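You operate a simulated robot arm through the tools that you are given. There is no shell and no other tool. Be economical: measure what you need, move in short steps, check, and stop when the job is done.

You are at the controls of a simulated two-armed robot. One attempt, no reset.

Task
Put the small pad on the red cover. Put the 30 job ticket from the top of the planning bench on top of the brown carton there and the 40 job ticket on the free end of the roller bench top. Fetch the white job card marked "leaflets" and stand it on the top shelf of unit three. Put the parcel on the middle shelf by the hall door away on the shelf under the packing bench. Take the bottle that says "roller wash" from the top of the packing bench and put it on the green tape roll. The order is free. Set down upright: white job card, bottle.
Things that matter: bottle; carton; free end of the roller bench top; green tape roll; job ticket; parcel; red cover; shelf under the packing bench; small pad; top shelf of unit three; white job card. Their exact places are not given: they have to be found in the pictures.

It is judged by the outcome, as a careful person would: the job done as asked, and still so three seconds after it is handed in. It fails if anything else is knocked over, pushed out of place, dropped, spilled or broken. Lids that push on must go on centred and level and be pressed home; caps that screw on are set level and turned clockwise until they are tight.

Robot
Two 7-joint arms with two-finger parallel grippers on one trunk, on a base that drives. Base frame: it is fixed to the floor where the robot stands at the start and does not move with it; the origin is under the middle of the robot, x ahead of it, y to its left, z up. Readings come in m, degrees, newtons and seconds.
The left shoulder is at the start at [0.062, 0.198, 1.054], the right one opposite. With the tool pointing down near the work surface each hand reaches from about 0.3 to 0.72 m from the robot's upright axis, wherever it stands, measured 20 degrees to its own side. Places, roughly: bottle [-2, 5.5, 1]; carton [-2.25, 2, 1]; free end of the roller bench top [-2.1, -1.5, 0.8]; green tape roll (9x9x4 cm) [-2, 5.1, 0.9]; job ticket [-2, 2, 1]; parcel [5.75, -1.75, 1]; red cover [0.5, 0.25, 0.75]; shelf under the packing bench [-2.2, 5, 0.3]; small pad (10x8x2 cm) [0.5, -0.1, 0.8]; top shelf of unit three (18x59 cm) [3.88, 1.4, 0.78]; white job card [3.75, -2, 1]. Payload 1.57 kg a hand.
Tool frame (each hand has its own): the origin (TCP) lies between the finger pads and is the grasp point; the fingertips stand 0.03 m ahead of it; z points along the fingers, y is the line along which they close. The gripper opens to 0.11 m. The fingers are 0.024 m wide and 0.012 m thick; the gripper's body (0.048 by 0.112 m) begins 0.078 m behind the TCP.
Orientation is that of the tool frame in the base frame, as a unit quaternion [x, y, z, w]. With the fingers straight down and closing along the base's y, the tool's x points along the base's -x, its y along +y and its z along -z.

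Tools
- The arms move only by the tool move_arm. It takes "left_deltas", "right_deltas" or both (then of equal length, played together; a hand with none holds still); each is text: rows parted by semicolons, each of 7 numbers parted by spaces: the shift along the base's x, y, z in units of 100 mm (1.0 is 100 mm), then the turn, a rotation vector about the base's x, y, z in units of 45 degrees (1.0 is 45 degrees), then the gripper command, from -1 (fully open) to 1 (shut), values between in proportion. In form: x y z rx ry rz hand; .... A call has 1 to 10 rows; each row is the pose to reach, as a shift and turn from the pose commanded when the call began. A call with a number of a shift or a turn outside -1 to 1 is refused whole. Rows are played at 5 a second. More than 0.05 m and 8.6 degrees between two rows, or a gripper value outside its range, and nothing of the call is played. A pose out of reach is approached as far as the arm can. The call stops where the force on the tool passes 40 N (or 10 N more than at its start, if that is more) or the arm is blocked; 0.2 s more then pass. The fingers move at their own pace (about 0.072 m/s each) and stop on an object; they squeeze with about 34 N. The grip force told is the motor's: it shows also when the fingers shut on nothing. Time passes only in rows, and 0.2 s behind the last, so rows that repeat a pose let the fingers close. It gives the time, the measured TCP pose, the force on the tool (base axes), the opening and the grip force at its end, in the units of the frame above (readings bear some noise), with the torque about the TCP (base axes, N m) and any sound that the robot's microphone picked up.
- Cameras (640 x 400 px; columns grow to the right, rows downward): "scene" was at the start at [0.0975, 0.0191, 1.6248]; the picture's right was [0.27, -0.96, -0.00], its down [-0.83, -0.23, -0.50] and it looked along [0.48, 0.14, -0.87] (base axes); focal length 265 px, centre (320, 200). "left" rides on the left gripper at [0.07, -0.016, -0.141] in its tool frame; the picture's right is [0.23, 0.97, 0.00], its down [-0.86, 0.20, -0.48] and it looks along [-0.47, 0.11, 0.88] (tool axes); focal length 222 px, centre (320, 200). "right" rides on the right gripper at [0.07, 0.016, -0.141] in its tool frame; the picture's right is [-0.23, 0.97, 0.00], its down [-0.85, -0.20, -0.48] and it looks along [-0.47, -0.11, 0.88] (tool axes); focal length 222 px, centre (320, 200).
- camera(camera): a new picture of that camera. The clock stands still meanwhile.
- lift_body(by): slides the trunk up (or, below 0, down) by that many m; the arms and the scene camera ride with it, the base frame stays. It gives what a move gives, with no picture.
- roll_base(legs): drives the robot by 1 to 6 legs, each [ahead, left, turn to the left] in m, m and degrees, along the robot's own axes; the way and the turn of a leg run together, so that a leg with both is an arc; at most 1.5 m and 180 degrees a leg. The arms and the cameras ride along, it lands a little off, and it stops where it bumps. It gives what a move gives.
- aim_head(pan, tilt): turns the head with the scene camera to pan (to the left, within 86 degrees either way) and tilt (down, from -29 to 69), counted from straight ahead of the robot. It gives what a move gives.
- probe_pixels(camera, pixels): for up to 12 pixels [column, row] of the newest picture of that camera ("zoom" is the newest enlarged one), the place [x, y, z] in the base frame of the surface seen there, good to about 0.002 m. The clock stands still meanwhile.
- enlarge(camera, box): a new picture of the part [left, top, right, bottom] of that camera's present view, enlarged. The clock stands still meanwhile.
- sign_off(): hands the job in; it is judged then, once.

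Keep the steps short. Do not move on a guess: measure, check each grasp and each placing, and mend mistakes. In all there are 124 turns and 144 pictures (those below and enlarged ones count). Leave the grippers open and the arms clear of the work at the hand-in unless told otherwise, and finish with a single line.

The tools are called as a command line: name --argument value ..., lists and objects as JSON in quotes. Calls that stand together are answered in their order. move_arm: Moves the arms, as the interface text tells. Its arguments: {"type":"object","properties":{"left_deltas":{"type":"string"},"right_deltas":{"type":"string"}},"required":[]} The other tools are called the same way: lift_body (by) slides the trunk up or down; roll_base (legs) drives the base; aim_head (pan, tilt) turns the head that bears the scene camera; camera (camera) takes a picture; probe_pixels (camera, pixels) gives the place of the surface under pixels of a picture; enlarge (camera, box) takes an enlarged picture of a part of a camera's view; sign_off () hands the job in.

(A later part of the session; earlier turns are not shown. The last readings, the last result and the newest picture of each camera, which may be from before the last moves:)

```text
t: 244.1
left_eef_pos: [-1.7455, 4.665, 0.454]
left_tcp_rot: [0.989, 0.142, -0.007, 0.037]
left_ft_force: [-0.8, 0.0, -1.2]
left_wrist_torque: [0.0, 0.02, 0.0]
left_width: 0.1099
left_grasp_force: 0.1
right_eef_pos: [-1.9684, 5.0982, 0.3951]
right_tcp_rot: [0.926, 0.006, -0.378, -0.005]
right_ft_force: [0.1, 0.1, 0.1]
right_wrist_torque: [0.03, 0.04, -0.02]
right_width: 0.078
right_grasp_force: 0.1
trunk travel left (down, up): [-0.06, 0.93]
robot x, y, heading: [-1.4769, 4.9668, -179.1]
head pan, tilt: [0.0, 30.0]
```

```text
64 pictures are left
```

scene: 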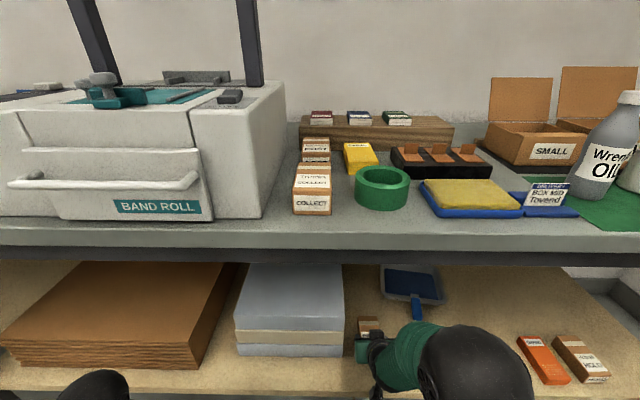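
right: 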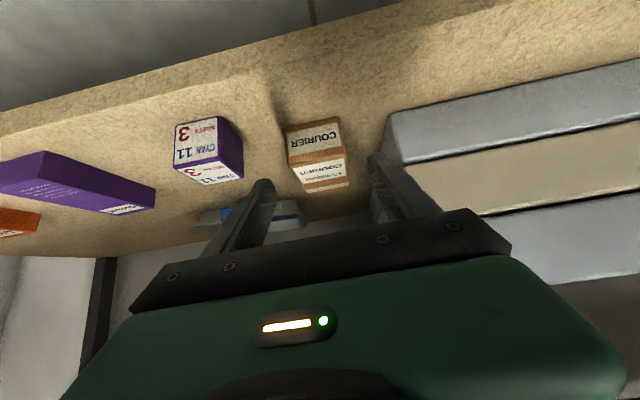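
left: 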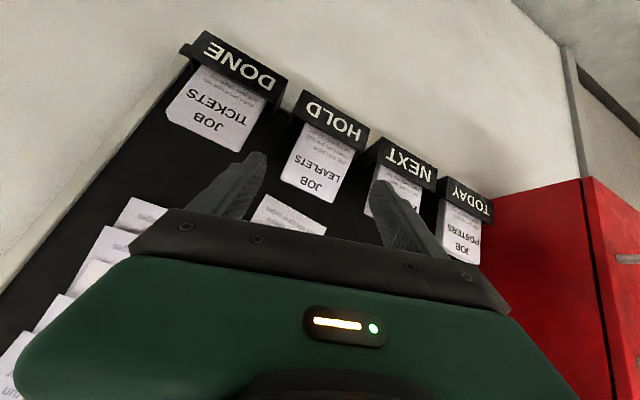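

The parcel is in place with nothing else moved. Now the bottle: I back off, raise the trunk, shift right 0.3 m and turn the right hand straight down.

roll_base --legs '[[-0.35, 0, 0], [0, -0.3, 0]]'

lift_body --by 0.4

lift_body --by 0.32

move_arm --right_deltas "0 0 0.1 0 -0.18 0 -1; 0 0 0.2 0 -0.36 0 -1; 0 0 0.3 0 -0.54 0 -1; 0 0 0.4 0 -0.72 0 -1; 0 0 0.5 0 -0.88 0 -1; 0 0 0.6 0 -0.98 0 -1; 0 0 0.6 0 -0.98 0 -1"

aim_head --pan 0 --tilt 40

camera --camera "scene"

```text
t: 248.0
left_eef_pos: [-1.403, 4.9742, 0.4551]
left_tcp_rot: [0.989, 0.141, -0.005, 0.036]
left_ft_force: [-0.7, -0.9, 0.2]
left_wrist_torque: [0.01, 0.0, -0.01]
left_width: 0.1101
left_grasp_force: 0.1
right_eef_pos: [-1.6253, 5.4069, 0.3952]
right_tcp_rot: [0.926, 0.003, -0.378, -0.008]
right_ft_force: [0.4, 0.1, -0.1]
right_wrist_torque: [0.0, 0.02, 0.0]
right_width: 0.0781
right_grasp_force: 0.0
trunk travel left (down, up): [-0.06, 0.93]
robot x, y, heading: [-1.1289, 5.2744, -179.4]
head pan, tilt: [0.0, 30.0]
```

```text
t: 251.8
left_eef_pos: [-1.4041, 4.9745, 0.8541]
left_tcp_rot: [0.989, 0.14, -0.007, 0.038]
left_ft_force: [0.6, 0.0, 0.8]
left_wrist_torque: [0.01, -0.01, 0.02]
left_width: 0.1102
left_grasp_force: 0.0
right_eef_pos: [-1.6236, 5.4078, 0.7952]
right_tcp_rot: [0.926, 0.004, -0.377, -0.006]
right_ft_force: [-0.8, 0.1, 0.1]
right_wrist_torque: [0.02, -0.02, -0.01]
right_width: 0.0781
right_grasp_force: 0.0
trunk travel left (down, up): [-0.46, 0.53]
robot x, y, heading: [-1.1245, 5.2771, -179.2]
head pan, tilt: [0.0, 30.0]
```

```text
t: 255.0
left_eef_pos: [-1.4036, 4.9725, 1.1742]
left_tcp_rot: [0.989, 0.14, -0.008, 0.036]
left_ft_force: [0.6, 0.3, 0.1]
left_wrist_torque: [0.0, 0.01, 0.02]
left_width: 0.1098
left_grasp_force: 0.1
right_eef_pos: [-1.6256, 5.4073, 1.1157]
right_tcp_rot: [0.926, 0.004, -0.378, -0.007]
right_ft_force: [0.3, 0.2, 0.1]
right_wrist_torque: [-0.02, 0.03, 0.0]
right_width: 0.0783
right_grasp_force: 0.1
trunk travel left (down, up): [-0.78, 0.21]
robot x, y, heading: [-1.1288, 5.2763, -179.4]
head pan, tilt: [0.0, 30.0]
```

```text
t: 256.6
left_eef_pos: [-1.4028, 4.972, 1.1745]
left_tcp_rot: [0.989, 0.14, -0.007, 0.037]
left_ft_force: [0.3, 0.2, 0.0]
left_wrist_torque: [0.02, -0.01, 0.03]
left_width: 0.1098
left_grasp_force: 0.1
right_eef_pos: [-1.624, 5.4082, 1.1753]
right_tcp_rot: [1.0, 0.005, -0.003, -0.005]
right_ft_force: [0.5, 0.2, -0.6]
right_wrist_torque: [0.01, -0.01, 0.0]
right_width: 0.1099
right_grasp_force: 0.0
trunk travel left (down, up): [-0.78, 0.21]
robot x, y, heading: [-1.1306, 5.2755, -179.3]
head pan, tilt: [0.0, 30.0]
```

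```text
t: 257.3
left_eef_pos: [-1.4041, 4.9724, 1.174]
left_tcp_rot: [0.989, 0.14, -0.006, 0.037]
left_ft_force: [0.2, -0.1, 0.3]
left_wrist_torque: [0.0, -0.01, -0.04]
left_width: 0.1098
left_grasp_force: 0.0
right_eef_pos: [-1.6243, 5.4072, 1.175]
right_tcp_rot: [1.0, 0.005, -0.002, -0.005]
right_ft_force: [-0.5, 0.3, 0.1]
right_wrist_torque: [0.02, 0.01, 0.01]
right_width: 0.1099
right_grasp_force: 0.1
trunk travel left (down, up): [-0.78, 0.21]
robot x, y, heading: [-1.1296, 5.2753, -179.2]
head pan, tilt: [0.0, 40.0]
```

```text
63 pictures are left
```

scene: 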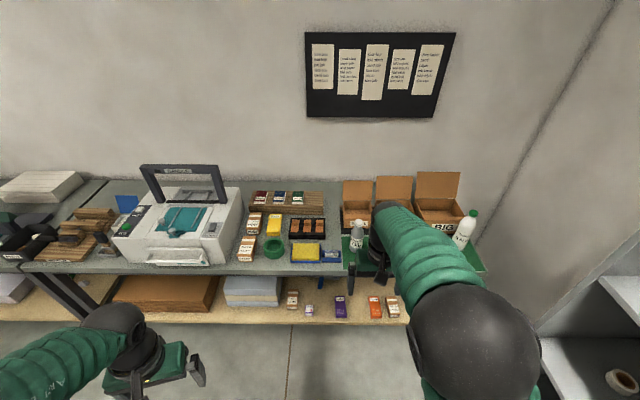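

The parcel is visible on the shelf at (292,298). The arm hides the bottle, so I use the right camera.

camera --camera "right"

```text
62 pictures are left
```

right: 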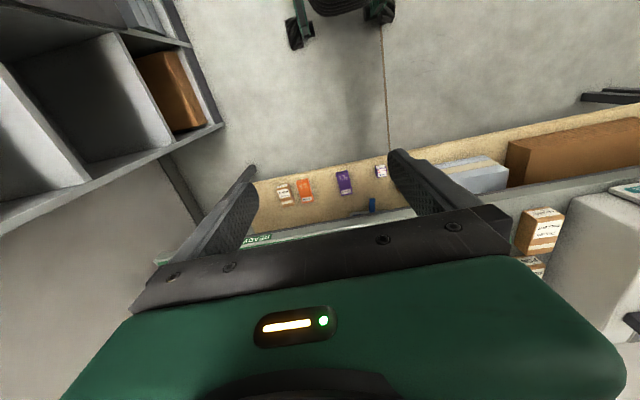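

I move the hand 10 cm to the right to uncover the bottle and look again.

move_arm --right_deltas "0 0.4 0 0 0 0 -1; 0 0.8 0 0 0 0 -1; 0.1 1 0 0 0 0 -1; 0.1 1 0 0 0 0 -1"

enlarge --camera "scene" --box '[220, 160, 500, 335]'

```text
t: 258.3
left_eef_pos: [-1.4031, 4.9736, 1.1743]
left_tcp_rot: [0.989, 0.141, -0.007, 0.037]
left_ft_force: [-0.5, 0.0, 0.3]
left_wrist_torque: [0.01, 0.0, -0.01]
left_width: 0.11
left_grasp_force: 0.1
right_eef_pos: [-1.6154, 5.5089, 1.1762]
right_tcp_rot: [1.0, 0.006, -0.003, -0.006]
right_ft_force: [-0.5, 0.9, 0.4]
right_wrist_torque: [0.01, 0.01, 0.01]
right_width: 0.1103
right_grasp_force: 0.1
trunk travel left (down, up): [-0.78, 0.21]
robot x, y, heading: [-1.1245, 5.2723, -179.1]
head pan, tilt: [0.0, 40.0]
```

```text
2.29 times, centred on (360, 248) of scene
```

zoom: 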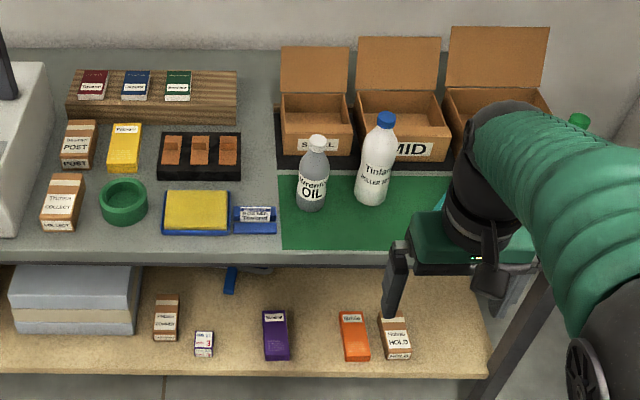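

Now the bottle is visible at zoom (377,165). I measure it, its neighbours and the tape roll.

probe_pixels --camera "zoom" --pixels '[[386, 117], [378, 124], [394, 122], [385, 112], [376, 150], [360, 180], [385, 185], [316, 138], [312, 195], [123, 183], [123, 221], [101, 202]]'

probe_pixels --camera "zoom" --pixels '[[146, 200], [124, 192], [124, 204], [373, 200], [371, 190], [388, 150], [364, 150], [123, 230], [388, 130], [376, 130], [330, 230], [172, 200]]'

```text
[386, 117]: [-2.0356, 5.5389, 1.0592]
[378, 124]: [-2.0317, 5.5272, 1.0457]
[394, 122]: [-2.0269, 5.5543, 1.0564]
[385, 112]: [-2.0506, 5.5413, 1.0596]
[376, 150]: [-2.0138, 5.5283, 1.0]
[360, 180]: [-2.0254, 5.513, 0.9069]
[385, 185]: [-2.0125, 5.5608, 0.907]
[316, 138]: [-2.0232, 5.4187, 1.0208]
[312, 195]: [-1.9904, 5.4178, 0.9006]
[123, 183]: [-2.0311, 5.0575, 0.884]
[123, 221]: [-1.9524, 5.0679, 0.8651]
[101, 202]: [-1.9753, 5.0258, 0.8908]
```

```text
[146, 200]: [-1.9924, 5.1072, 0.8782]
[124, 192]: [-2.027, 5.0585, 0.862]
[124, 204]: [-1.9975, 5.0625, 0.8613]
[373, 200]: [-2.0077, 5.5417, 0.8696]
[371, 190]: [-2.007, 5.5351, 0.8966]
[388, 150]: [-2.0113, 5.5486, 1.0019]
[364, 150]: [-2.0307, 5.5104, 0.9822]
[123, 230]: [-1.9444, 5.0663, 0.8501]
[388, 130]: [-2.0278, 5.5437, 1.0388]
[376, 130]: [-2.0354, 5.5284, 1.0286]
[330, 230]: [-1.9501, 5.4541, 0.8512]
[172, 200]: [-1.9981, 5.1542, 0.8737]
```

Bottle axis about (-2.04, 5.54), top 1.06, standing at 0.851; the oil bottle is at (-2.02, 5.418). I'll grip from above at z 0.99. Roll 0.3 m ahead with the hand high, then bring the hand over it.

roll_base --legs '[[0.3, 0, 0]]'

camera --camera "right"

```text
t: 260.4
left_eef_pos: [-1.7019, 4.969, 1.1756]
left_tcp_rot: [0.989, 0.14, -0.008, 0.036]
left_ft_force: [0.1, 0.2, 0.5]
left_wrist_torque: [0.03, 0.03, 0.05]
left_width: 0.1099
left_grasp_force: 0.1
right_eef_pos: [-1.9153, 5.5036, 1.1773]
right_tcp_rot: [1.0, 0.006, -0.003, -0.005]
right_ft_force: [0.3, 0.5, -0.2]
right_wrist_torque: [0.03, -0.01, -0.02]
right_width: 0.1101
right_grasp_force: 0.0
trunk travel left (down, up): [-0.78, 0.21]
robot x, y, heading: [-1.4354, 5.2726, -179.3]
head pan, tilt: [0.0, 40.0]
```

```text
60 pictures are left
```

right: 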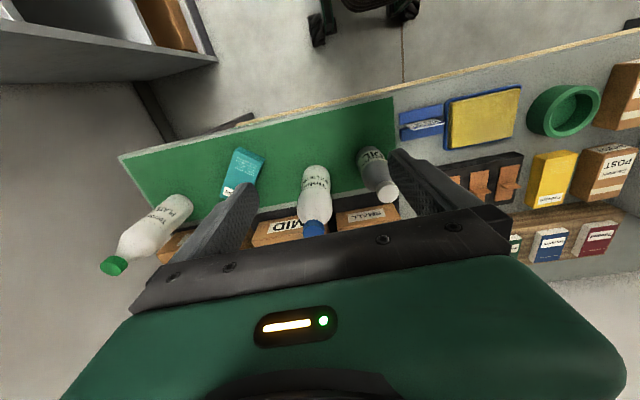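

probe_pixels --camera "right" --pixels '[[530, 105], [598, 96], [563, 87], [562, 130], [536, 103], [592, 97], [563, 93], [562, 112], [314, 170], [303, 200], [328, 195], [313, 228]]'

```text
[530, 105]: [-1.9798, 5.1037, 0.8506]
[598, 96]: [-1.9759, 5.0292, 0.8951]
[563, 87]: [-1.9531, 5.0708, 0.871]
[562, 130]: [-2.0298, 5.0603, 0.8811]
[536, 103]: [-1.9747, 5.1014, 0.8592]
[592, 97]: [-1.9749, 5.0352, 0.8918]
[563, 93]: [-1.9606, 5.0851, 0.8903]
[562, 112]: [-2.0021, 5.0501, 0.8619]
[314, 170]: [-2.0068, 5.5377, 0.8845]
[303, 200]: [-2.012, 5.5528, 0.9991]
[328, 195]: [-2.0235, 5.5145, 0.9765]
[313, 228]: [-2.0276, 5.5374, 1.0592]
```

Moving over the bottle at height.

move_arm --right_deltas "-0.35 0.1 0 0 0 0 -1; -0.7 0.2 0 0 0 0 -1; -1 0.35 0 0 0 0 -1; -1 0.35 0 0 0 0 -1"

move_arm --right_deltas "-0.24 0 0 0 0 0 -1; -0.24 0 -0.3 0 0 0 -1; -0.24 0 -0.6 0 0 0 -1; -0.24 0 -0.6 0 0 0 -1"

camera --camera "right"

```text
t: 261.4
left_eef_pos: [-1.7053, 4.9687, 1.1748]
left_tcp_rot: [0.989, 0.141, -0.008, 0.036]
left_ft_force: [0.0, -0.2, -0.1]
left_wrist_torque: [0.01, 0.01, 0.02]
left_width: 0.1098
left_grasp_force: 0.0
right_eef_pos: [-2.0186, 5.5415, 1.1809]
right_tcp_rot: [1.0, 0.006, -0.003, -0.004]
right_ft_force: [-0.2, -0.3, 0.9]
right_wrist_torque: [0.01, 0.01, 0.03]
right_width: 0.1098
right_grasp_force: 0.0
trunk travel left (down, up): [-0.78, 0.21]
robot x, y, heading: [-1.4335, 5.2743, -179.3]
head pan, tilt: [0.0, 40.0]
```

```text
t: 262.4
left_eef_pos: [-1.7061, 4.9689, 1.175]
left_tcp_rot: [0.989, 0.14, -0.007, 0.036]
left_ft_force: [0.0, 0.0, -0.3]
left_wrist_torque: [-0.01, -0.02, 0.03]
left_width: 0.1101
left_grasp_force: 0.1
right_eef_pos: [-2.0409, 5.5387, 1.1148]
right_tcp_rot: [1.0, 0.006, -0.003, -0.004]
right_ft_force: [0.0, -0.4, 0.3]
right_wrist_torque: [-0.01, 0.02, -0.01]
right_width: 0.1098
right_grasp_force: 0.0
trunk travel left (down, up): [-0.78, 0.21]
robot x, y, heading: [-1.4305, 5.2716, -179.0]
head pan, tilt: [0.0, 40.0]
```

```text
59 pictures are left
```

right: 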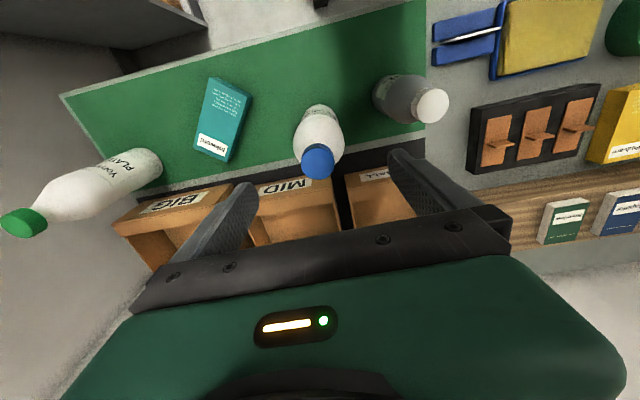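

The cap is aligned within about 5 mm. I shift 4 mm toward me and go down to z 0.99.

move_arm --right_deltas "0.04 0.02 -0.2 0 0 0 -1; 0.04 0.02 -0.5 0 0 0 -1; 0.04 0.02 -0.8 0 0 0 -1; 0.04 0.02 -0.95 0 0 0 -1; 0.04 0.02 -0.95 0 0 0 -1"

camera --camera "right"

```text
t: 263.6
left_eef_pos: [-1.7059, 4.9682, 1.1749]
left_tcp_rot: [0.989, 0.14, -0.007, 0.037]
left_ft_force: [-0.4, 0.4, -0.4]
left_wrist_torque: [-0.03, -0.02, 0.0]
left_width: 0.11
left_grasp_force: 0.1
right_eef_pos: [-2.0384, 5.5428, 1.0209]
right_tcp_rot: [1.0, 0.006, -0.003, -0.004]
right_ft_force: [0.9, 0.7, 0.1]
right_wrist_torque: [0.0, 0.01, 0.0]
right_width: 0.11
right_grasp_force: 0.0
trunk travel left (down, up): [-0.78, 0.21]
robot x, y, heading: [-1.4297, 5.2685, -179.1]
head pan, tilt: [0.0, 40.0]
```

```text
58 pictures are left
```

right: 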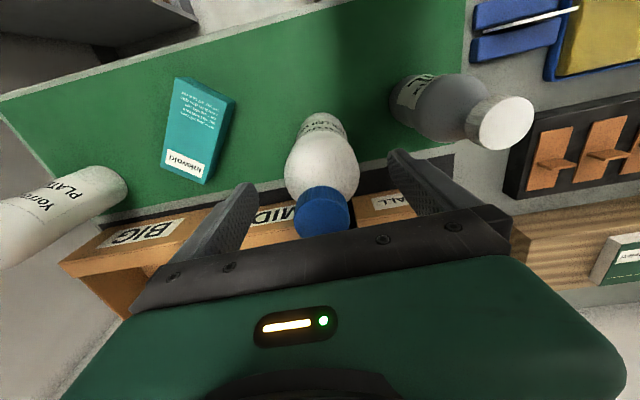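

Centred. Down 28 mm more, then close.

move_arm --right_deltas "0 0 -0.15 0 0 0 -1; 0 0 -0.28 0 0 0 -1; 0 0 -0.28 0 0 0 0; 0 0 -0.28 0 0 0 1; 0 0 -0.28 0 0 0 1; 0 0 -0.28 0 0 0 1; 0 0 -0.28 0 0 0 1"

camera --camera "right"

```text
t: 265.2
left_eef_pos: [-1.7053, 4.9688, 1.1744]
left_tcp_rot: [0.989, 0.14, -0.007, 0.037]
left_ft_force: [-0.4, -0.1, 0.1]
left_wrist_torque: [0.01, 0.0, 0.03]
left_width: 0.1099
left_grasp_force: 0.0
right_eef_pos: [-2.0389, 5.541, 0.9934]
right_tcp_rot: [1.0, 0.006, -0.003, -0.005]
right_ft_force: [0.2, -1.4, 0.1]
right_wrist_torque: [0.04, -0.01, 0.02]
right_width: 0.0607
right_grasp_force: 33.5
trunk travel left (down, up): [-0.78, 0.21]
robot x, y, heading: [-1.4306, 5.2725, -179.2]
head pan, tilt: [0.0, 40.0]
```

```text
57 pictures are left
```

right: 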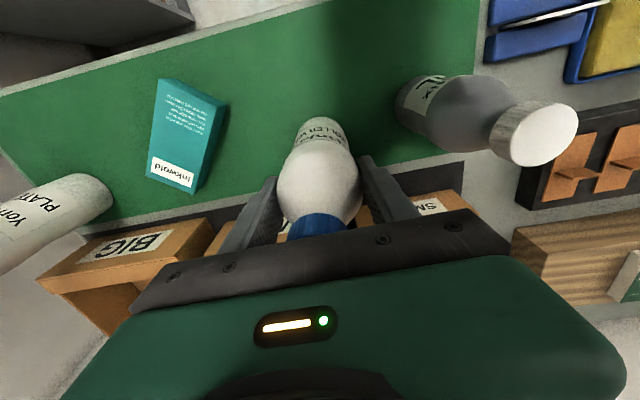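

Held at 61 mm. I lift 20 cm straight up.

move_arm --right_deltas "0 0 0.3 0 0 0 1; 0 0 0.6 0 0 0 1; 0 0 1 0 0 0 1; 0 0 1 0 0 0 1"

lift_body --by 0.1

roll_base --legs '[[-0.15, 0, 0], [0, 0.475, 0]]'

camera --camera "right"

camera --camera "scene"

```text
t: 266.2
left_eef_pos: [-1.7062, 4.9684, 1.174]
left_tcp_rot: [0.989, 0.14, -0.007, 0.037]
left_ft_force: [-0.5, 0.2, 0.2]
left_wrist_torque: [0.02, -0.04, -0.01]
left_width: 0.1099
left_grasp_force: 0.1
right_eef_pos: [-2.0378, 5.5402, 1.0916]
right_tcp_rot: [1.0, 0.006, -0.002, -0.005]
right_ft_force: [0.1, -0.6, -6.9]
right_wrist_torque: [0.05, 0.02, -0.01]
right_width: 0.0605
right_grasp_force: 34.1
trunk travel left (down, up): [-0.78, 0.21]
robot x, y, heading: [-1.4313, 5.2703, -179.2]
head pan, tilt: [0.0, 40.0]
```

```text
t: 267.5
left_eef_pos: [-1.7063, 4.9696, 1.2725]
left_tcp_rot: [0.989, 0.14, -0.007, 0.037]
left_ft_force: [0.6, 0.3, -0.3]
left_wrist_torque: [0.0, 0.04, -0.01]
left_width: 0.1102
left_grasp_force: 0.0
right_eef_pos: [-2.0372, 5.5413, 1.1914]
right_tcp_rot: [1.0, 0.005, -0.003, -0.004]
right_ft_force: [0.5, -0.3, -6.9]
right_wrist_torque: [0.04, -0.01, 0.0]
right_width: 0.0607
right_grasp_force: 34.2
trunk travel left (down, up): [-0.88, 0.11]
robot x, y, heading: [-1.4299, 5.2711, -179.1]
head pan, tilt: [0.0, 40.0]
```

```text
t: 271.4
left_eef_pos: [-1.5408, 4.4853, 1.2767]
left_tcp_rot: [0.989, 0.144, -0.007, 0.039]
left_ft_force: [0.3, 0.0, -0.2]
left_wrist_torque: [-0.01, 0.02, 0.01]
left_width: 0.11
left_grasp_force: 0.0
right_eef_pos: [-1.8766, 5.0548, 1.1913]
right_tcp_rot: [1.0, 0.01, -0.003, -0.002]
right_ft_force: [-0.2, 1.3, -6.3]
right_wrist_torque: [0.03, 0.0, -0.01]
right_width: 0.0605
right_grasp_force: 34.0
trunk travel left (down, up): [-0.88, 0.11]
robot x, y, heading: [-1.2676, 4.787, -178.8]
head pan, tilt: [0.0, 40.0]
```

```text
56 pictures are left
```

right: 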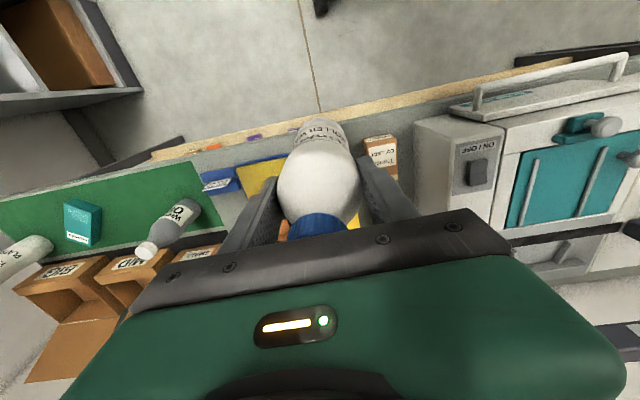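

```text
55 pictures are left
```

scene: 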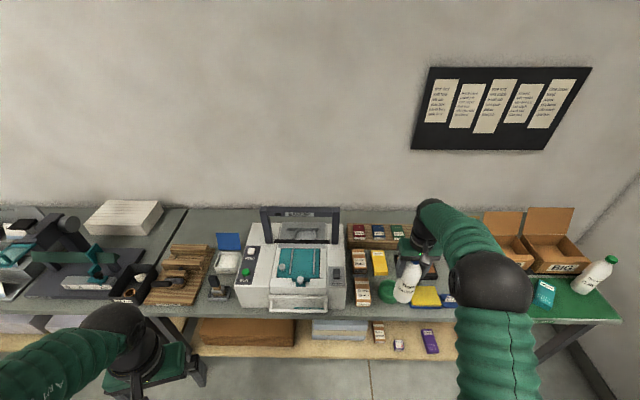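

Bottle at the roll's side. I enlarge to measure the roll and the bottle's base accurately.

enlarge --camera "scene" --box '[340, 250, 450, 320]'

```text
5.71 times, centred on (395, 285) of scene
```

zoom: 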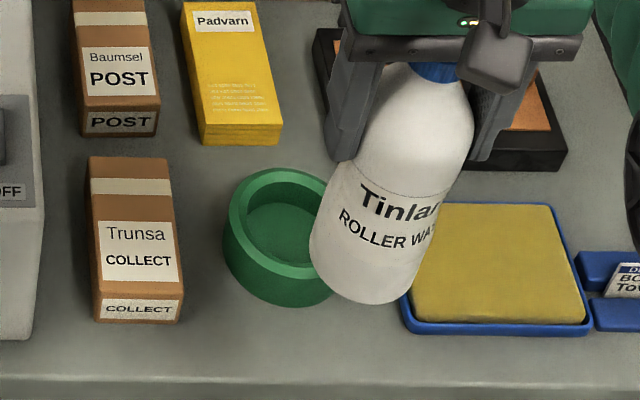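

probe_pixels --camera "zoom" --pixels '[[234, 212], [240, 215], [272, 173], [300, 173], [262, 262], [285, 272], [305, 272], [248, 186], [315, 178], [240, 240], [285, 215], [285, 268]]'

probe_pixels --camera "zoom" --pixels '[[365, 290], [365, 230], [385, 160], [318, 250], [410, 265], [345, 282], [390, 297], [340, 240]]'

```text
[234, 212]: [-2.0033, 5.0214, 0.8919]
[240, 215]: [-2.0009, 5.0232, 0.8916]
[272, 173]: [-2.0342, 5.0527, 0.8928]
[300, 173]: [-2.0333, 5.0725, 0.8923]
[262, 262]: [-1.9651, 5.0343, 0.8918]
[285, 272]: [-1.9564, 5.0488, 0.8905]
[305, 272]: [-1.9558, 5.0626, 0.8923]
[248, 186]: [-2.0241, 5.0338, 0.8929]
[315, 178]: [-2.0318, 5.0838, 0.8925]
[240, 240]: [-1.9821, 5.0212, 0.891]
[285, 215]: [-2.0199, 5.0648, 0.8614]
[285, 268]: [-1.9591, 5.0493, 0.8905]
```

```text
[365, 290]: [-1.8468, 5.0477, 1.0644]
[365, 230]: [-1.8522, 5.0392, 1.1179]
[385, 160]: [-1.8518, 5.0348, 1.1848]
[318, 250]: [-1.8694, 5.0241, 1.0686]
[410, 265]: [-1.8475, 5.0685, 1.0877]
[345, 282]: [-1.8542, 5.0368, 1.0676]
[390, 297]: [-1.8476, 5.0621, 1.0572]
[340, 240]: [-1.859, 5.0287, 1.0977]
```

Roll: centre (-1.991, 5.0645), top 0.892. Bottle axis (-1.880, 5.0555). I roll 0.1 m ahead and re-measure.

roll_base --legs '[[0.1, 0, 0]]'

camera --camera "right"

enlarge --camera "scene" --box '[340, 250, 450, 320]'

```text
t: 272.5
left_eef_pos: [-1.6311, 4.4806, 1.2773]
left_tcp_rot: [0.989, 0.146, -0.013, 0.037]
left_ft_force: [0.6, 1.3, 0.5]
left_wrist_torque: [-0.01, 0.01, 0.01]
left_width: 0.11
left_grasp_force: 0.1
right_eef_pos: [-1.9685, 5.0486, 1.1974]
right_tcp_rot: [1.0, 0.01, -0.007, -0.002]
right_ft_force: [0.6, 0.2, -6.3]
right_wrist_torque: [-0.02, -0.05, -0.03]
right_width: 0.0603
right_grasp_force: 33.6
trunk travel left (down, up): [-0.88, 0.11]
robot x, y, heading: [-1.3714, 4.7788, -178.4]
head pan, tilt: [0.0, 40.0]
```

```text
53 pictures are left
```

right: 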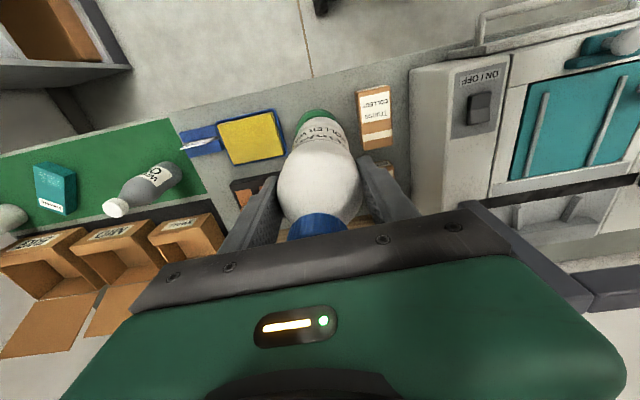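

```text
5.71 times, centred on (395, 285) of scene
```

zoom: 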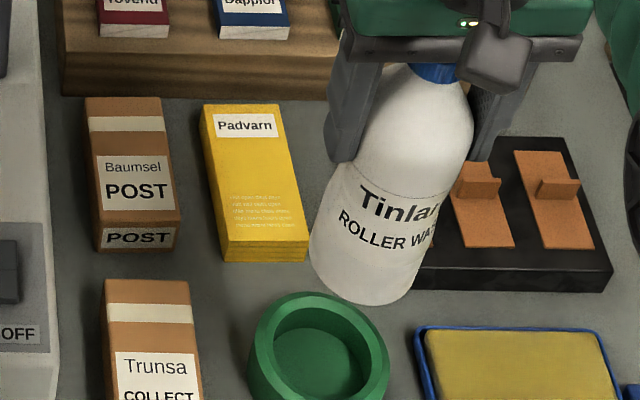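

Shift (-0.0195, +0.015) and lower 10 cm, then check.

move_arm --right_deltas "-0.2 0.15 0 0 0 0 1; -0.2 0.15 -0.3 0 0 0 1; -0.2 0.15 -0.7 0 0 0 1; -0.2 0.15 -1 0 0 0 1; -0.2 0.15 -1 0 0 0 1"

enlarge --camera "scene" --box '[340, 250, 460, 370]'

```text
t: 273.7
left_eef_pos: [-1.6423, 4.4727, 1.2729]
left_tcp_rot: [0.988, 0.146, -0.003, 0.039]
left_ft_force: [0.7, -1.1, 0.3]
left_wrist_torque: [-0.02, -0.02, -0.02]
left_width: 0.1098
left_grasp_force: 0.1
right_eef_pos: [-1.9972, 5.0576, 1.0936]
right_tcp_rot: [1.0, 0.011, -0.002, -0.006]
right_ft_force: [-0.9, -1.5, -6.4]
right_wrist_torque: [0.01, -0.02, 0.02]
right_width: 0.0604
right_grasp_force: 33.6
trunk travel left (down, up): [-0.88, 0.11]
robot x, y, heading: [-1.3696, 4.78, -178.5]
head pan, tilt: [0.0, 40.0]
```

```text
3.33 times, centred on (400, 310) of scene
```

zoom: 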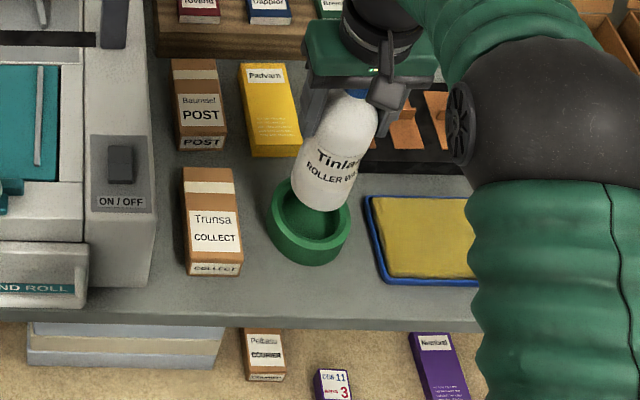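

probe_pixels --camera "zoom" --pixels '[[322, 205], [300, 190], [345, 205], [335, 150], [310, 200], [322, 180], [335, 207]]'

probe_pixels --camera "zoom" --pixels '[[272, 205], [276, 215], [290, 238], [310, 246], [330, 242], [345, 228], [280, 186]]'

```text
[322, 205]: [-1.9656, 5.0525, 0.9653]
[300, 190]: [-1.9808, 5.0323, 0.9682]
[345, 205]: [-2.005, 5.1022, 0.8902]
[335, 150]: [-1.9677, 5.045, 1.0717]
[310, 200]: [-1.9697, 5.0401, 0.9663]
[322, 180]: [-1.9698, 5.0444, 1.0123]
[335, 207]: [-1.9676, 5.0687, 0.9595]
```

```text
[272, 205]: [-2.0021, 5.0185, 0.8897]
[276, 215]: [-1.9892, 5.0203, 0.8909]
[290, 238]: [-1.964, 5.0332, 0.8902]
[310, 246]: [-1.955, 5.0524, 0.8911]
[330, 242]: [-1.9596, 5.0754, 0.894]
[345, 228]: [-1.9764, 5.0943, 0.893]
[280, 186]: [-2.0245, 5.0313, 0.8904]
```

The ring's centre fits to (-1.9945, 5.0605) and the bottle's axis to (-1.998, 5.0585). I correct by 3 mm and lower to just above the ring.

move_arm --right_deltas "0.03 0.02 -0.2 0 0 0 1; 0.03 0.02 -0.4 0 0 0 1; 0.03 0.02 -0.53 0 0 0 1; 0.03 0.02 -0.53 0 0 0 1"

enlarge --camera "scene" --box '[350, 270, 430, 350]'

```text
t: 274.7
left_eef_pos: [-1.6404, 4.4751, 1.2736]
left_tcp_rot: [0.989, 0.145, -0.006, 0.039]
left_ft_force: [0.3, -0.4, -0.4]
left_wrist_torque: [0.0, -0.02, 0.0]
left_width: 0.11
left_grasp_force: 0.0
right_eef_pos: [-1.9947, 5.0627, 1.0414]
right_tcp_rot: [1.0, 0.01, -0.003, -0.006]
right_ft_force: [0.7, 0.4, -6.0]
right_wrist_torque: [0.03, 0.0, -0.01]
right_width: 0.0605
right_grasp_force: 33.9
trunk travel left (down, up): [-0.88, 0.11]
robot x, y, heading: [-1.3695, 4.7784, -178.6]
head pan, tilt: [0.0, 40.0]
```

```text
5.00 times, centred on (390, 310) of scene
```

zoom: 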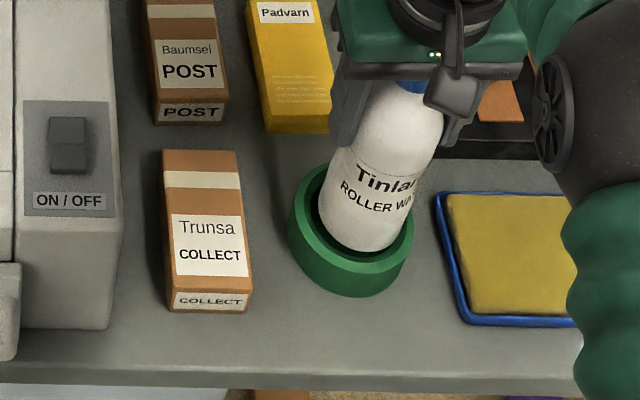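

It looks as though the bottle may fit inside the ring's rim. I measure the gap between bottle and rim.

probe_pixels --camera "zoom" --pixels '[[320, 222], [335, 240], [365, 249], [395, 240], [350, 246], [380, 247]]'

probe_pixels --camera "zoom" --pixels '[[294, 210], [300, 232], [314, 250], [335, 264], [360, 268], [385, 262], [403, 246], [409, 225], [304, 225], [320, 248], [340, 258], [400, 238]]'

```text
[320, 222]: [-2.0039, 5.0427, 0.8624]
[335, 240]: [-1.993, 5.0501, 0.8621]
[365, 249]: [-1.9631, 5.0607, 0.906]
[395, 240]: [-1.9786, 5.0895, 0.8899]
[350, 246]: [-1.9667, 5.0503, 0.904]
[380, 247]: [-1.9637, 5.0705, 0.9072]
```

```text
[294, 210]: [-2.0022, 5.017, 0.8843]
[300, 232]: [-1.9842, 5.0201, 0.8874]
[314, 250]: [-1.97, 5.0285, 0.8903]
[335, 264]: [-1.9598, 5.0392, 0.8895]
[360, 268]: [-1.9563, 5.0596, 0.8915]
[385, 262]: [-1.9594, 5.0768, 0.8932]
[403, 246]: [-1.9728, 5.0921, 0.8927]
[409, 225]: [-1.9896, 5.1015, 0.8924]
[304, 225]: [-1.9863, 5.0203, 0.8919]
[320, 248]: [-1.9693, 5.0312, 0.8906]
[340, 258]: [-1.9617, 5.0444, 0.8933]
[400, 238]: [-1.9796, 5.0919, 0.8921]
```

Bottle axis (-1.996, 5.064), ring centre (-1.996, 5.061). I correct 3 mm and lower in small steps, feeling for contact.

move_arm --right_deltas "0 -0.03 0 0 0 0 1; 0 -0.03 -0.02 0 0 0 1; 0 -0.03 -0.04 0 0 0 1; 0 -0.03 -0.06 0 0 0 1; 0 -0.03 -0.08 0 0 0 1; 0 -0.03 -0.09 0 0 0 1; 0 -0.03 -0.09 0 0 0 1"

enlarge --camera "scene" --box '[350, 270, 430, 350]'

```text
t: 276.3
left_eef_pos: [-1.6425, 4.4766, 1.2738]
left_tcp_rot: [0.989, 0.146, -0.004, 0.04]
left_ft_force: [0.5, 0.6, -0.2]
left_wrist_torque: [0.0, -0.02, 0.01]
left_width: 0.1101
left_grasp_force: 0.1
right_eef_pos: [-1.9955, 5.0621, 1.0305]
right_tcp_rot: [1.0, 0.01, -0.003, -0.004]
right_ft_force: [-0.2, -0.3, -6.9]
right_wrist_torque: [0.0, -0.03, -0.02]
right_width: 0.0606
right_grasp_force: 33.9
trunk travel left (down, up): [-0.88, 0.11]
robot x, y, heading: [-1.3723, 4.7791, -178.6]
head pan, tilt: [0.0, 40.0]
```

```text
5.00 times, centred on (390, 310) of scene
```

zoom: 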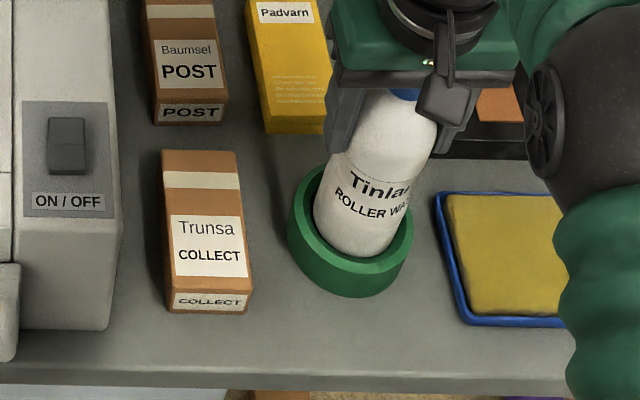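

No contact yet; the bottle fits into the roll's recess, whose floor is at 0.862. I keep lowering in small steps.

move_arm --right_deltas "0 0 -0.04 0 0 0 1; 0 0 -0.08 0 0 0 1; 0 0 -0.12 0 0 0 1; 0 0 -0.16 0 0 0 1; 0 0 -0.2 0 0 0 1; 0 0 -0.22 0 0 0 1; 0 0 -0.22 0 0 0 1"

enlarge --camera "scene" --box '[350, 270, 430, 350]'

```text
t: 277.9
left_eef_pos: [-1.6415, 4.4769, 1.2727]
left_tcp_rot: [0.989, 0.145, -0.004, 0.039]
left_ft_force: [-0.2, -0.6, 0.4]
left_wrist_torque: [0.03, 0.01, 0.01]
left_width: 0.1102
left_grasp_force: 0.1
right_eef_pos: [-1.9942, 5.0599, 1.0086]
right_tcp_rot: [1.0, 0.01, -0.002, -0.004]
right_ft_force: [0.5, -0.7, -6.8]
right_wrist_torque: [0.01, 0.01, -0.01]
right_width: 0.0604
right_grasp_force: 33.7
trunk travel left (down, up): [-0.88, 0.11]
robot x, y, heading: [-1.369, 4.7779, -178.7]
head pan, tilt: [0.0, 40.0]
```

```text
5.00 times, centred on (390, 310) of scene
```

zoom: 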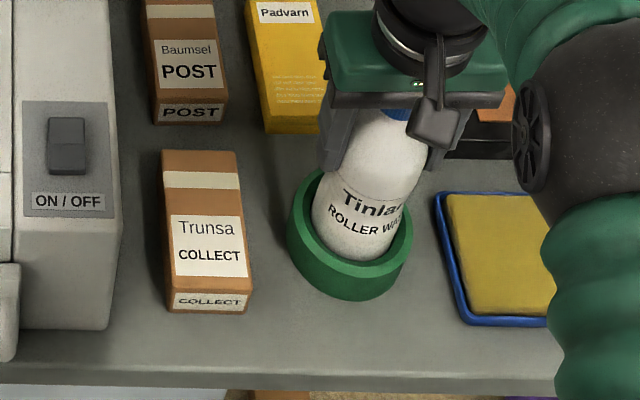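

It has gone 26 mm into the recess without touching. The floor should be about 5 mm farther.

move_arm --right_deltas "0 0 -0.02 0 0 0 1; 0 0 -0.035 0 0 0 1; 0 0 -0.05 0 0 0 1; 0 0 -0.06 0 0 0 1; 0 0 -0.06 0 0 0 1"

```text
t: 279.1
left_eef_pos: [-1.641, 4.4755, 1.2749]
left_tcp_rot: [0.989, 0.146, -0.007, 0.038]
left_ft_force: [0.1, 0.4, 0.2]
left_wrist_torque: [-0.01, -0.01, -0.01]
left_width: 0.1101
left_grasp_force: 0.0
right_eef_pos: [-1.9951, 5.0596, 1.0052]
right_tcp_rot: [1.0, 0.011, -0.004, -0.005]
right_ft_force: [-2.0, 2.7, 9.0]
right_wrist_torque: [0.18, 0.09, 0.02]
right_width: 0.0602
right_grasp_force: 34.1
trunk travel left (down, up): [-0.88, 0.11]
robot x, y, heading: [-1.3669, 4.7748, -178.7]
head pan, tilt: [0.0, 40.0]
```

It sits on the roll's floor (9 N). I ease, open and raise.

move_arm --right_deltas "0 0 0.01 0 0 0 0.6; 0 0 0.01 0 0 0 -0.3; 0 0 0.01 0 0 0 -1; 0 0 0.01 0 0 0 -1; 0 0 0.3 0 0 0 -1; 0 0 0.7 0 0 0 -1; 0 0 1 0 0 0 -1; 0 0 1 0 0 0 -1"

roll_base --legs '[[-0.25, 0, 0]]'

camera --camera "scene"

```text
t: 280.9
left_eef_pos: [-1.6423, 4.4766, 1.2744]
left_tcp_rot: [0.989, 0.146, -0.005, 0.037]
left_ft_force: [-0.6, 0.6, 0.3]
left_wrist_torque: [0.02, 0.02, 0.01]
left_width: 0.1099
left_grasp_force: 0.0
right_eef_pos: [-1.9951, 5.0594, 1.102]
right_tcp_rot: [1.0, 0.011, -0.003, -0.005]
right_ft_force: [0.5, 0.4, -1.5]
right_wrist_torque: [0.0, -0.01, -0.03]
right_width: 0.1099
right_grasp_force: 0.1
trunk travel left (down, up): [-0.88, 0.11]
robot x, y, heading: [-1.3674, 4.7812, -178.8]
head pan, tilt: [0.0, 40.0]
```

```text
t: 282.8
left_eef_pos: [-1.3928, 4.4814, 1.2727]
left_tcp_rot: [0.989, 0.144, -0.003, 0.039]
left_ft_force: [-1.0, -0.4, 0.6]
left_wrist_torque: [0.03, -0.01, 0.02]
left_width: 0.1101
left_grasp_force: 0.0
right_eef_pos: [-1.7422, 5.0694, 1.0997]
right_tcp_rot: [1.0, 0.008, -0.002, -0.005]
right_ft_force: [0.4, -0.6, -0.3]
right_wrist_torque: [0.0, 0.01, 0.0]
right_width: 0.1099
right_grasp_force: 0.0
trunk travel left (down, up): [-0.88, 0.11]
robot x, y, heading: [-1.1156, 4.7812, -179.0]
head pan, tilt: [0.0, 40.0]
```

```text
47 pictures are left
```

scene: 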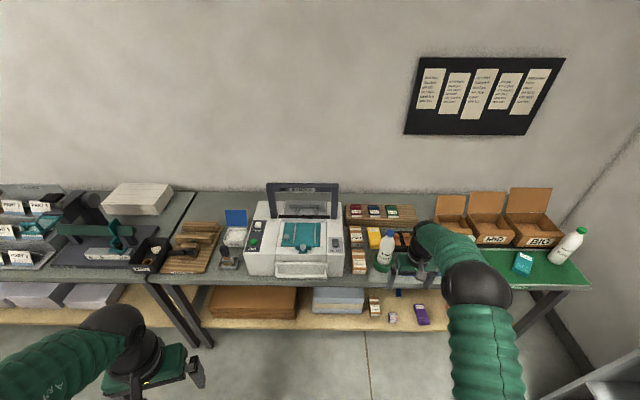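

The bottle stands upright in the roll. Next: the planning bench tickets at about (-2.0, 2.0). I draw the right hand in, then drive sideways south along x ≈ -1.3.

move_arm --right_deltas "0.3 0 0.2 0 0 0 -1; 0.6 0 0.4 0 0 0 -1; 1 0 0.6 0 0 0 -1; 1 0 0.6 0 0 0 -1"

roll_base --legs '[[0.18, 0, -1], [0, 1.4, 0], [0, 1.3, 0]]'

camera --camera "scene"

```text
t: 283.8
left_eef_pos: [-1.3851, 4.482, 1.2742]
left_tcp_rot: [0.989, 0.142, -0.005, 0.04]
left_ft_force: [0.6, 0.2, -1.0]
left_wrist_torque: [0.01, 0.03, 0.0]
left_width: 0.11
left_grasp_force: 0.1
right_eef_pos: [-1.6336, 5.068, 1.1609]
right_tcp_rot: [1.0, 0.008, -0.003, -0.005]
right_ft_force: [0.3, -0.4, 0.1]
right_wrist_torque: [-0.04, -0.03, 0.0]
right_width: 0.1101
right_grasp_force: 0.2
trunk travel left (down, up): [-0.88, 0.11]
robot x, y, heading: [-1.1122, 4.7874, -178.9]
head pan, tilt: [0.0, 40.0]
```

```text
t: 297.9
left_eef_pos: [-1.6483, 1.819, 1.2752]
left_tcp_rot: [0.994, 0.105, -0.007, 0.041]
left_ft_force: [0.0, 0.0, 0.6]
left_wrist_torque: [0.0, 0.0, 0.02]
left_width: 0.1098
left_grasp_force: 0.1
right_eef_pos: [-1.8537, 2.4218, 1.16]
right_tcp_rot: [1.0, -0.03, -0.003, -0.005]
right_ft_force: [-0.3, 0.6, -0.6]
right_wrist_torque: [0.0, 0.02, 0.02]
right_width: 0.1102
right_grasp_force: 0.2
trunk travel left (down, up): [-0.88, 0.11]
robot x, y, heading: [-1.3563, 2.1, 176.5]
head pan, tilt: [0.0, 40.0]
```

```text
46 pictures are left
```

scene: 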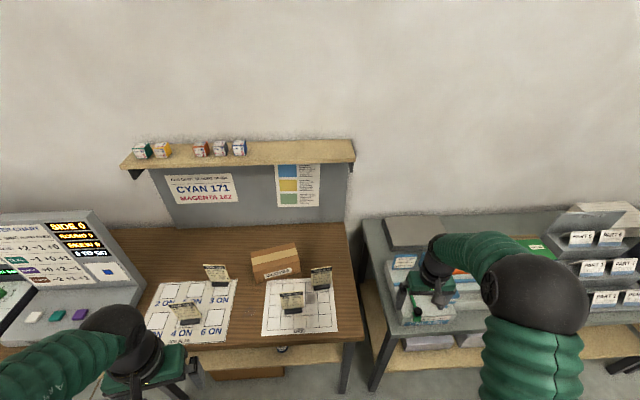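

I see tickets standing on planner sheets and the brown carton at (275,262). I enlarge to read them.

enlarge --camera "scene" --box '[140, 235, 350, 350]'

```text
3.05 times, centred on (245, 292) of scene
```

zoom: 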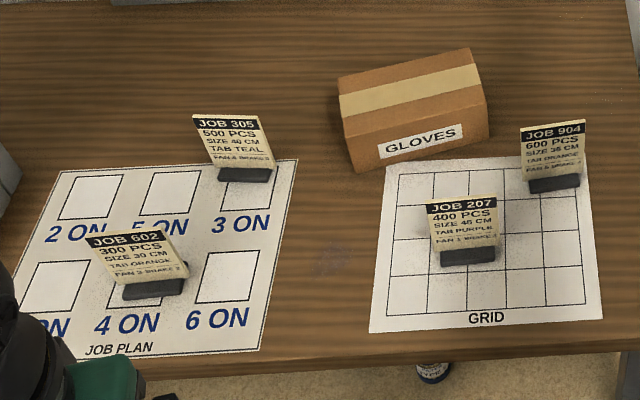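

Four tickets, each with a size. I need "30" and "40", so I read them more closely.

enlarge --camera "scene" --box '[160, 260, 240, 330]'

enlarge --camera "scene" --box '[270, 260, 350, 325]'

```text
5.71 times, centred on (200, 295) of scene
```

zoom: 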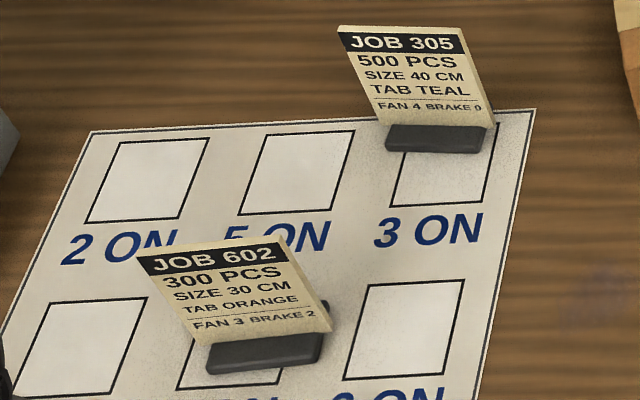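

```text
6.15 times, centred on (310, 292) of scene
```

zoom: 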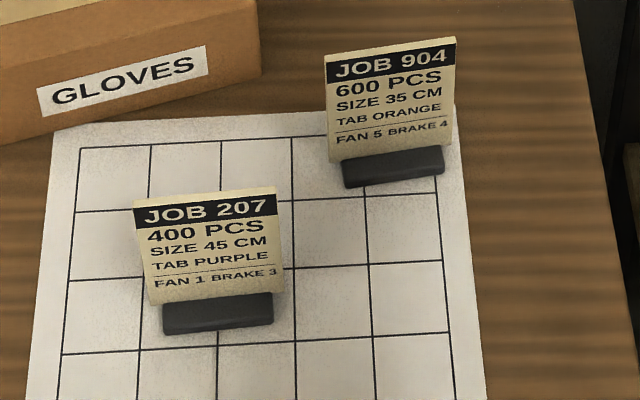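

Sizes: 305 → 40 cm, 602 → 30 cm, 904 → 35, 207 → 45. So "30" is JOB 602 and "40" is JOB 305. I measure those and the carton.

enlarge --camera "scene" --box '[160, 235, 310, 335]'

```text
4.00 times, centred on (235, 285) of scene
```

zoom: 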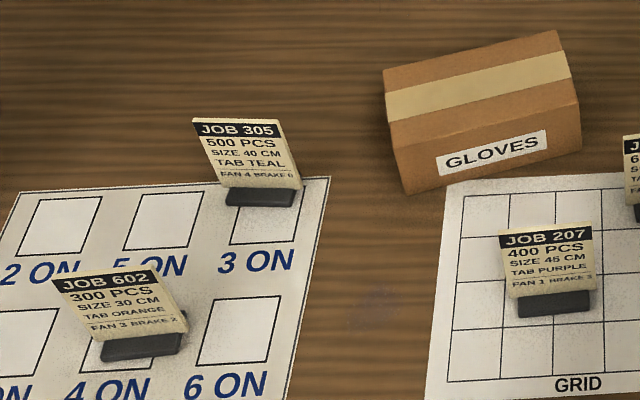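

probe_pixels --camera "zoom" --pixels '[[58, 284], [152, 272], [186, 325], [100, 338], [103, 355], [180, 345], [105, 277], [120, 305], [182, 335], [200, 350]]'

probe_pixels --camera "zoom" --pixels '[[196, 124], [277, 124], [298, 182], [222, 180], [227, 200], [291, 203], [238, 121], [384, 72], [555, 32], [580, 110], [392, 122], [480, 78]]'

```text
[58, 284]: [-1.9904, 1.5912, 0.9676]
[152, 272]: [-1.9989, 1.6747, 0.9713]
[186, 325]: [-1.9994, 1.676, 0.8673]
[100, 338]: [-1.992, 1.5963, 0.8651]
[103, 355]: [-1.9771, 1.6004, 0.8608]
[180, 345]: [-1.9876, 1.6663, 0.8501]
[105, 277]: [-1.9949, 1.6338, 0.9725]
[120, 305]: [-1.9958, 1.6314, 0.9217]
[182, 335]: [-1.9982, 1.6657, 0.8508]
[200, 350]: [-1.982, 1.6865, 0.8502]
```

```text
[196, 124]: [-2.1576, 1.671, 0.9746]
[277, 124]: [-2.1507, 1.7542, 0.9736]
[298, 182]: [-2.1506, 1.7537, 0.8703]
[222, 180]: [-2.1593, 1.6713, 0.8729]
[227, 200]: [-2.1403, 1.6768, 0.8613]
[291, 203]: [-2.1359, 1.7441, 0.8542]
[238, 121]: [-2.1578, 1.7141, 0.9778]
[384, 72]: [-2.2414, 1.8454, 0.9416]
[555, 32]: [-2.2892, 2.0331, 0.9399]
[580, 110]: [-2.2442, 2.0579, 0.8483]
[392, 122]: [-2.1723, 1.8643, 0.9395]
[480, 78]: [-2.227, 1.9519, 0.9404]
```

Ticket 602 (30): centre (-1.996, 1.634), width 85 mm, top 0.973. Ticket 305 (40): centre (-2.155, 1.713). Carton top centre (-2.231, 1.949) at z 0.940. I move in front of ticket 602 and lower the trunk 0.1.

probe_pixels --camera "scene" --pixels '[[240, 160], [350, 158], [125, 165], [80, 225], [110, 270], [45, 330]]'

roll_base --legs '[[0, 0, 3.5], [0, 0.68, 0], [0.08, 0, 0]]'

lift_body --by -0.1

camera --camera "right"

camera --camera "scene"

```text
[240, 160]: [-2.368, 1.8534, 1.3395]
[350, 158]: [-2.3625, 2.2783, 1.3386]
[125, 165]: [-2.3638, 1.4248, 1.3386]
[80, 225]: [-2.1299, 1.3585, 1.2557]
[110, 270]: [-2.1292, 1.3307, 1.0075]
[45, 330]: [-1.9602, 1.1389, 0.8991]
```

```text
t: 302.7
left_eef_pos: [-1.6852, 1.1344, 1.2771]
left_tcp_rot: [0.989, 0.142, -0.011, 0.04]
left_ft_force: [0.5, 1.3, -0.1]
left_wrist_torque: [-0.03, 0.02, 0.0]
left_width: 0.1099
left_grasp_force: 0.1
right_eef_pos: [-1.9335, 1.722, 1.1679]
right_tcp_rot: [1.0, 0.005, -0.01, -0.005]
right_ft_force: [-0.1, -0.1, 0.6]
right_wrist_torque: [0.01, 0.0, -0.02]
right_width: 0.1098
right_grasp_force: 0.0
trunk travel left (down, up): [-0.88, 0.11]
robot x, y, heading: [-1.429, 1.4372, -179.2]
head pan, tilt: [0.0, 40.0]
```

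```text
t: 304.0
left_eef_pos: [-1.6945, 1.136, 1.174]
left_tcp_rot: [0.989, 0.141, -0.004, 0.044]
left_ft_force: [0.1, 0.0, 0.1]
left_wrist_torque: [0.0, -0.01, -0.01]
left_width: 0.1098
left_grasp_force: 0.1
right_eef_pos: [-1.9446, 1.7246, 1.0615]
right_tcp_rot: [1.0, 0.006, -0.005, -0.006]
right_ft_force: [-1.5, -0.1, 0.3]
right_wrist_torque: [0.02, -0.01, -0.03]
right_width: 0.11
right_grasp_force: 0.0
trunk travel left (down, up): [-0.78, 0.21]
robot x, y, heading: [-1.4256, 1.4373, -179.2]
head pan, tilt: [0.0, 40.0]
```

```text
41 pictures are left
```

right: 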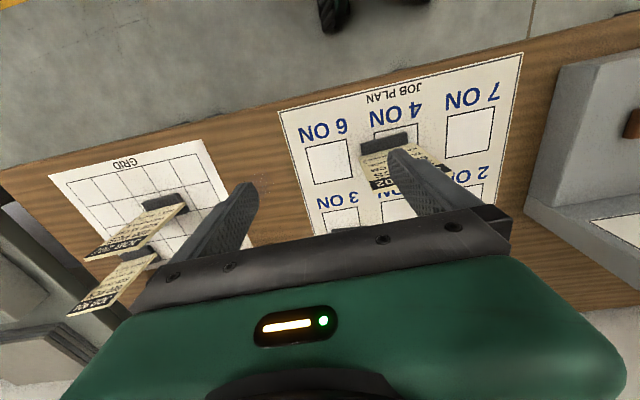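

```text
40 pictures are left
```

scene: 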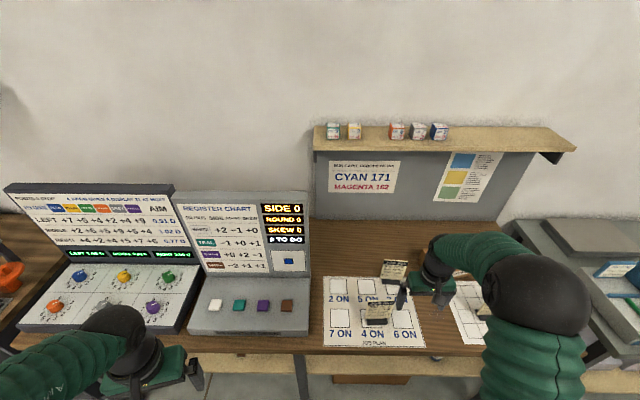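

I move over ticket 602 with 6° of yaw, staying above it.

move_arm --right_deltas "-0.15 -0.3 0 0 0 0.06 -1; -0.3 -0.6 0 0 0 0.13 -1; -0.53 -0.91 0 0 0 0.13 -1; -0.53 -0.91 0 0 0 0.13 -1"

camera --camera "right"

```text
t: 305.0
left_eef_pos: [-1.698, 1.1349, 1.1734]
left_tcp_rot: [0.989, 0.141, -0.003, 0.043]
left_ft_force: [0.4, 0.2, -0.7]
left_wrist_torque: [0.0, 0.0, 0.01]
left_width: 0.1101
left_grasp_force: 0.1
right_eef_pos: [-2.0014, 1.6318, 1.0604]
right_tcp_rot: [0.998, 0.057, -0.004, -0.006]
right_ft_force: [-0.1, 1.1, -0.3]
right_wrist_torque: [0.02, 0.01, -0.01]
right_width: 0.11
right_grasp_force: 0.0
trunk travel left (down, up): [-0.78, 0.21]
robot x, y, heading: [-1.4284, 1.4374, -179.2]
head pan, tilt: [0.0, 40.0]
```

```text
39 pictures are left
```

right: 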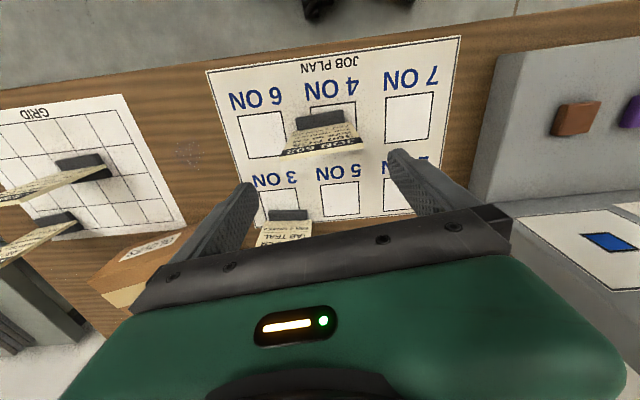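

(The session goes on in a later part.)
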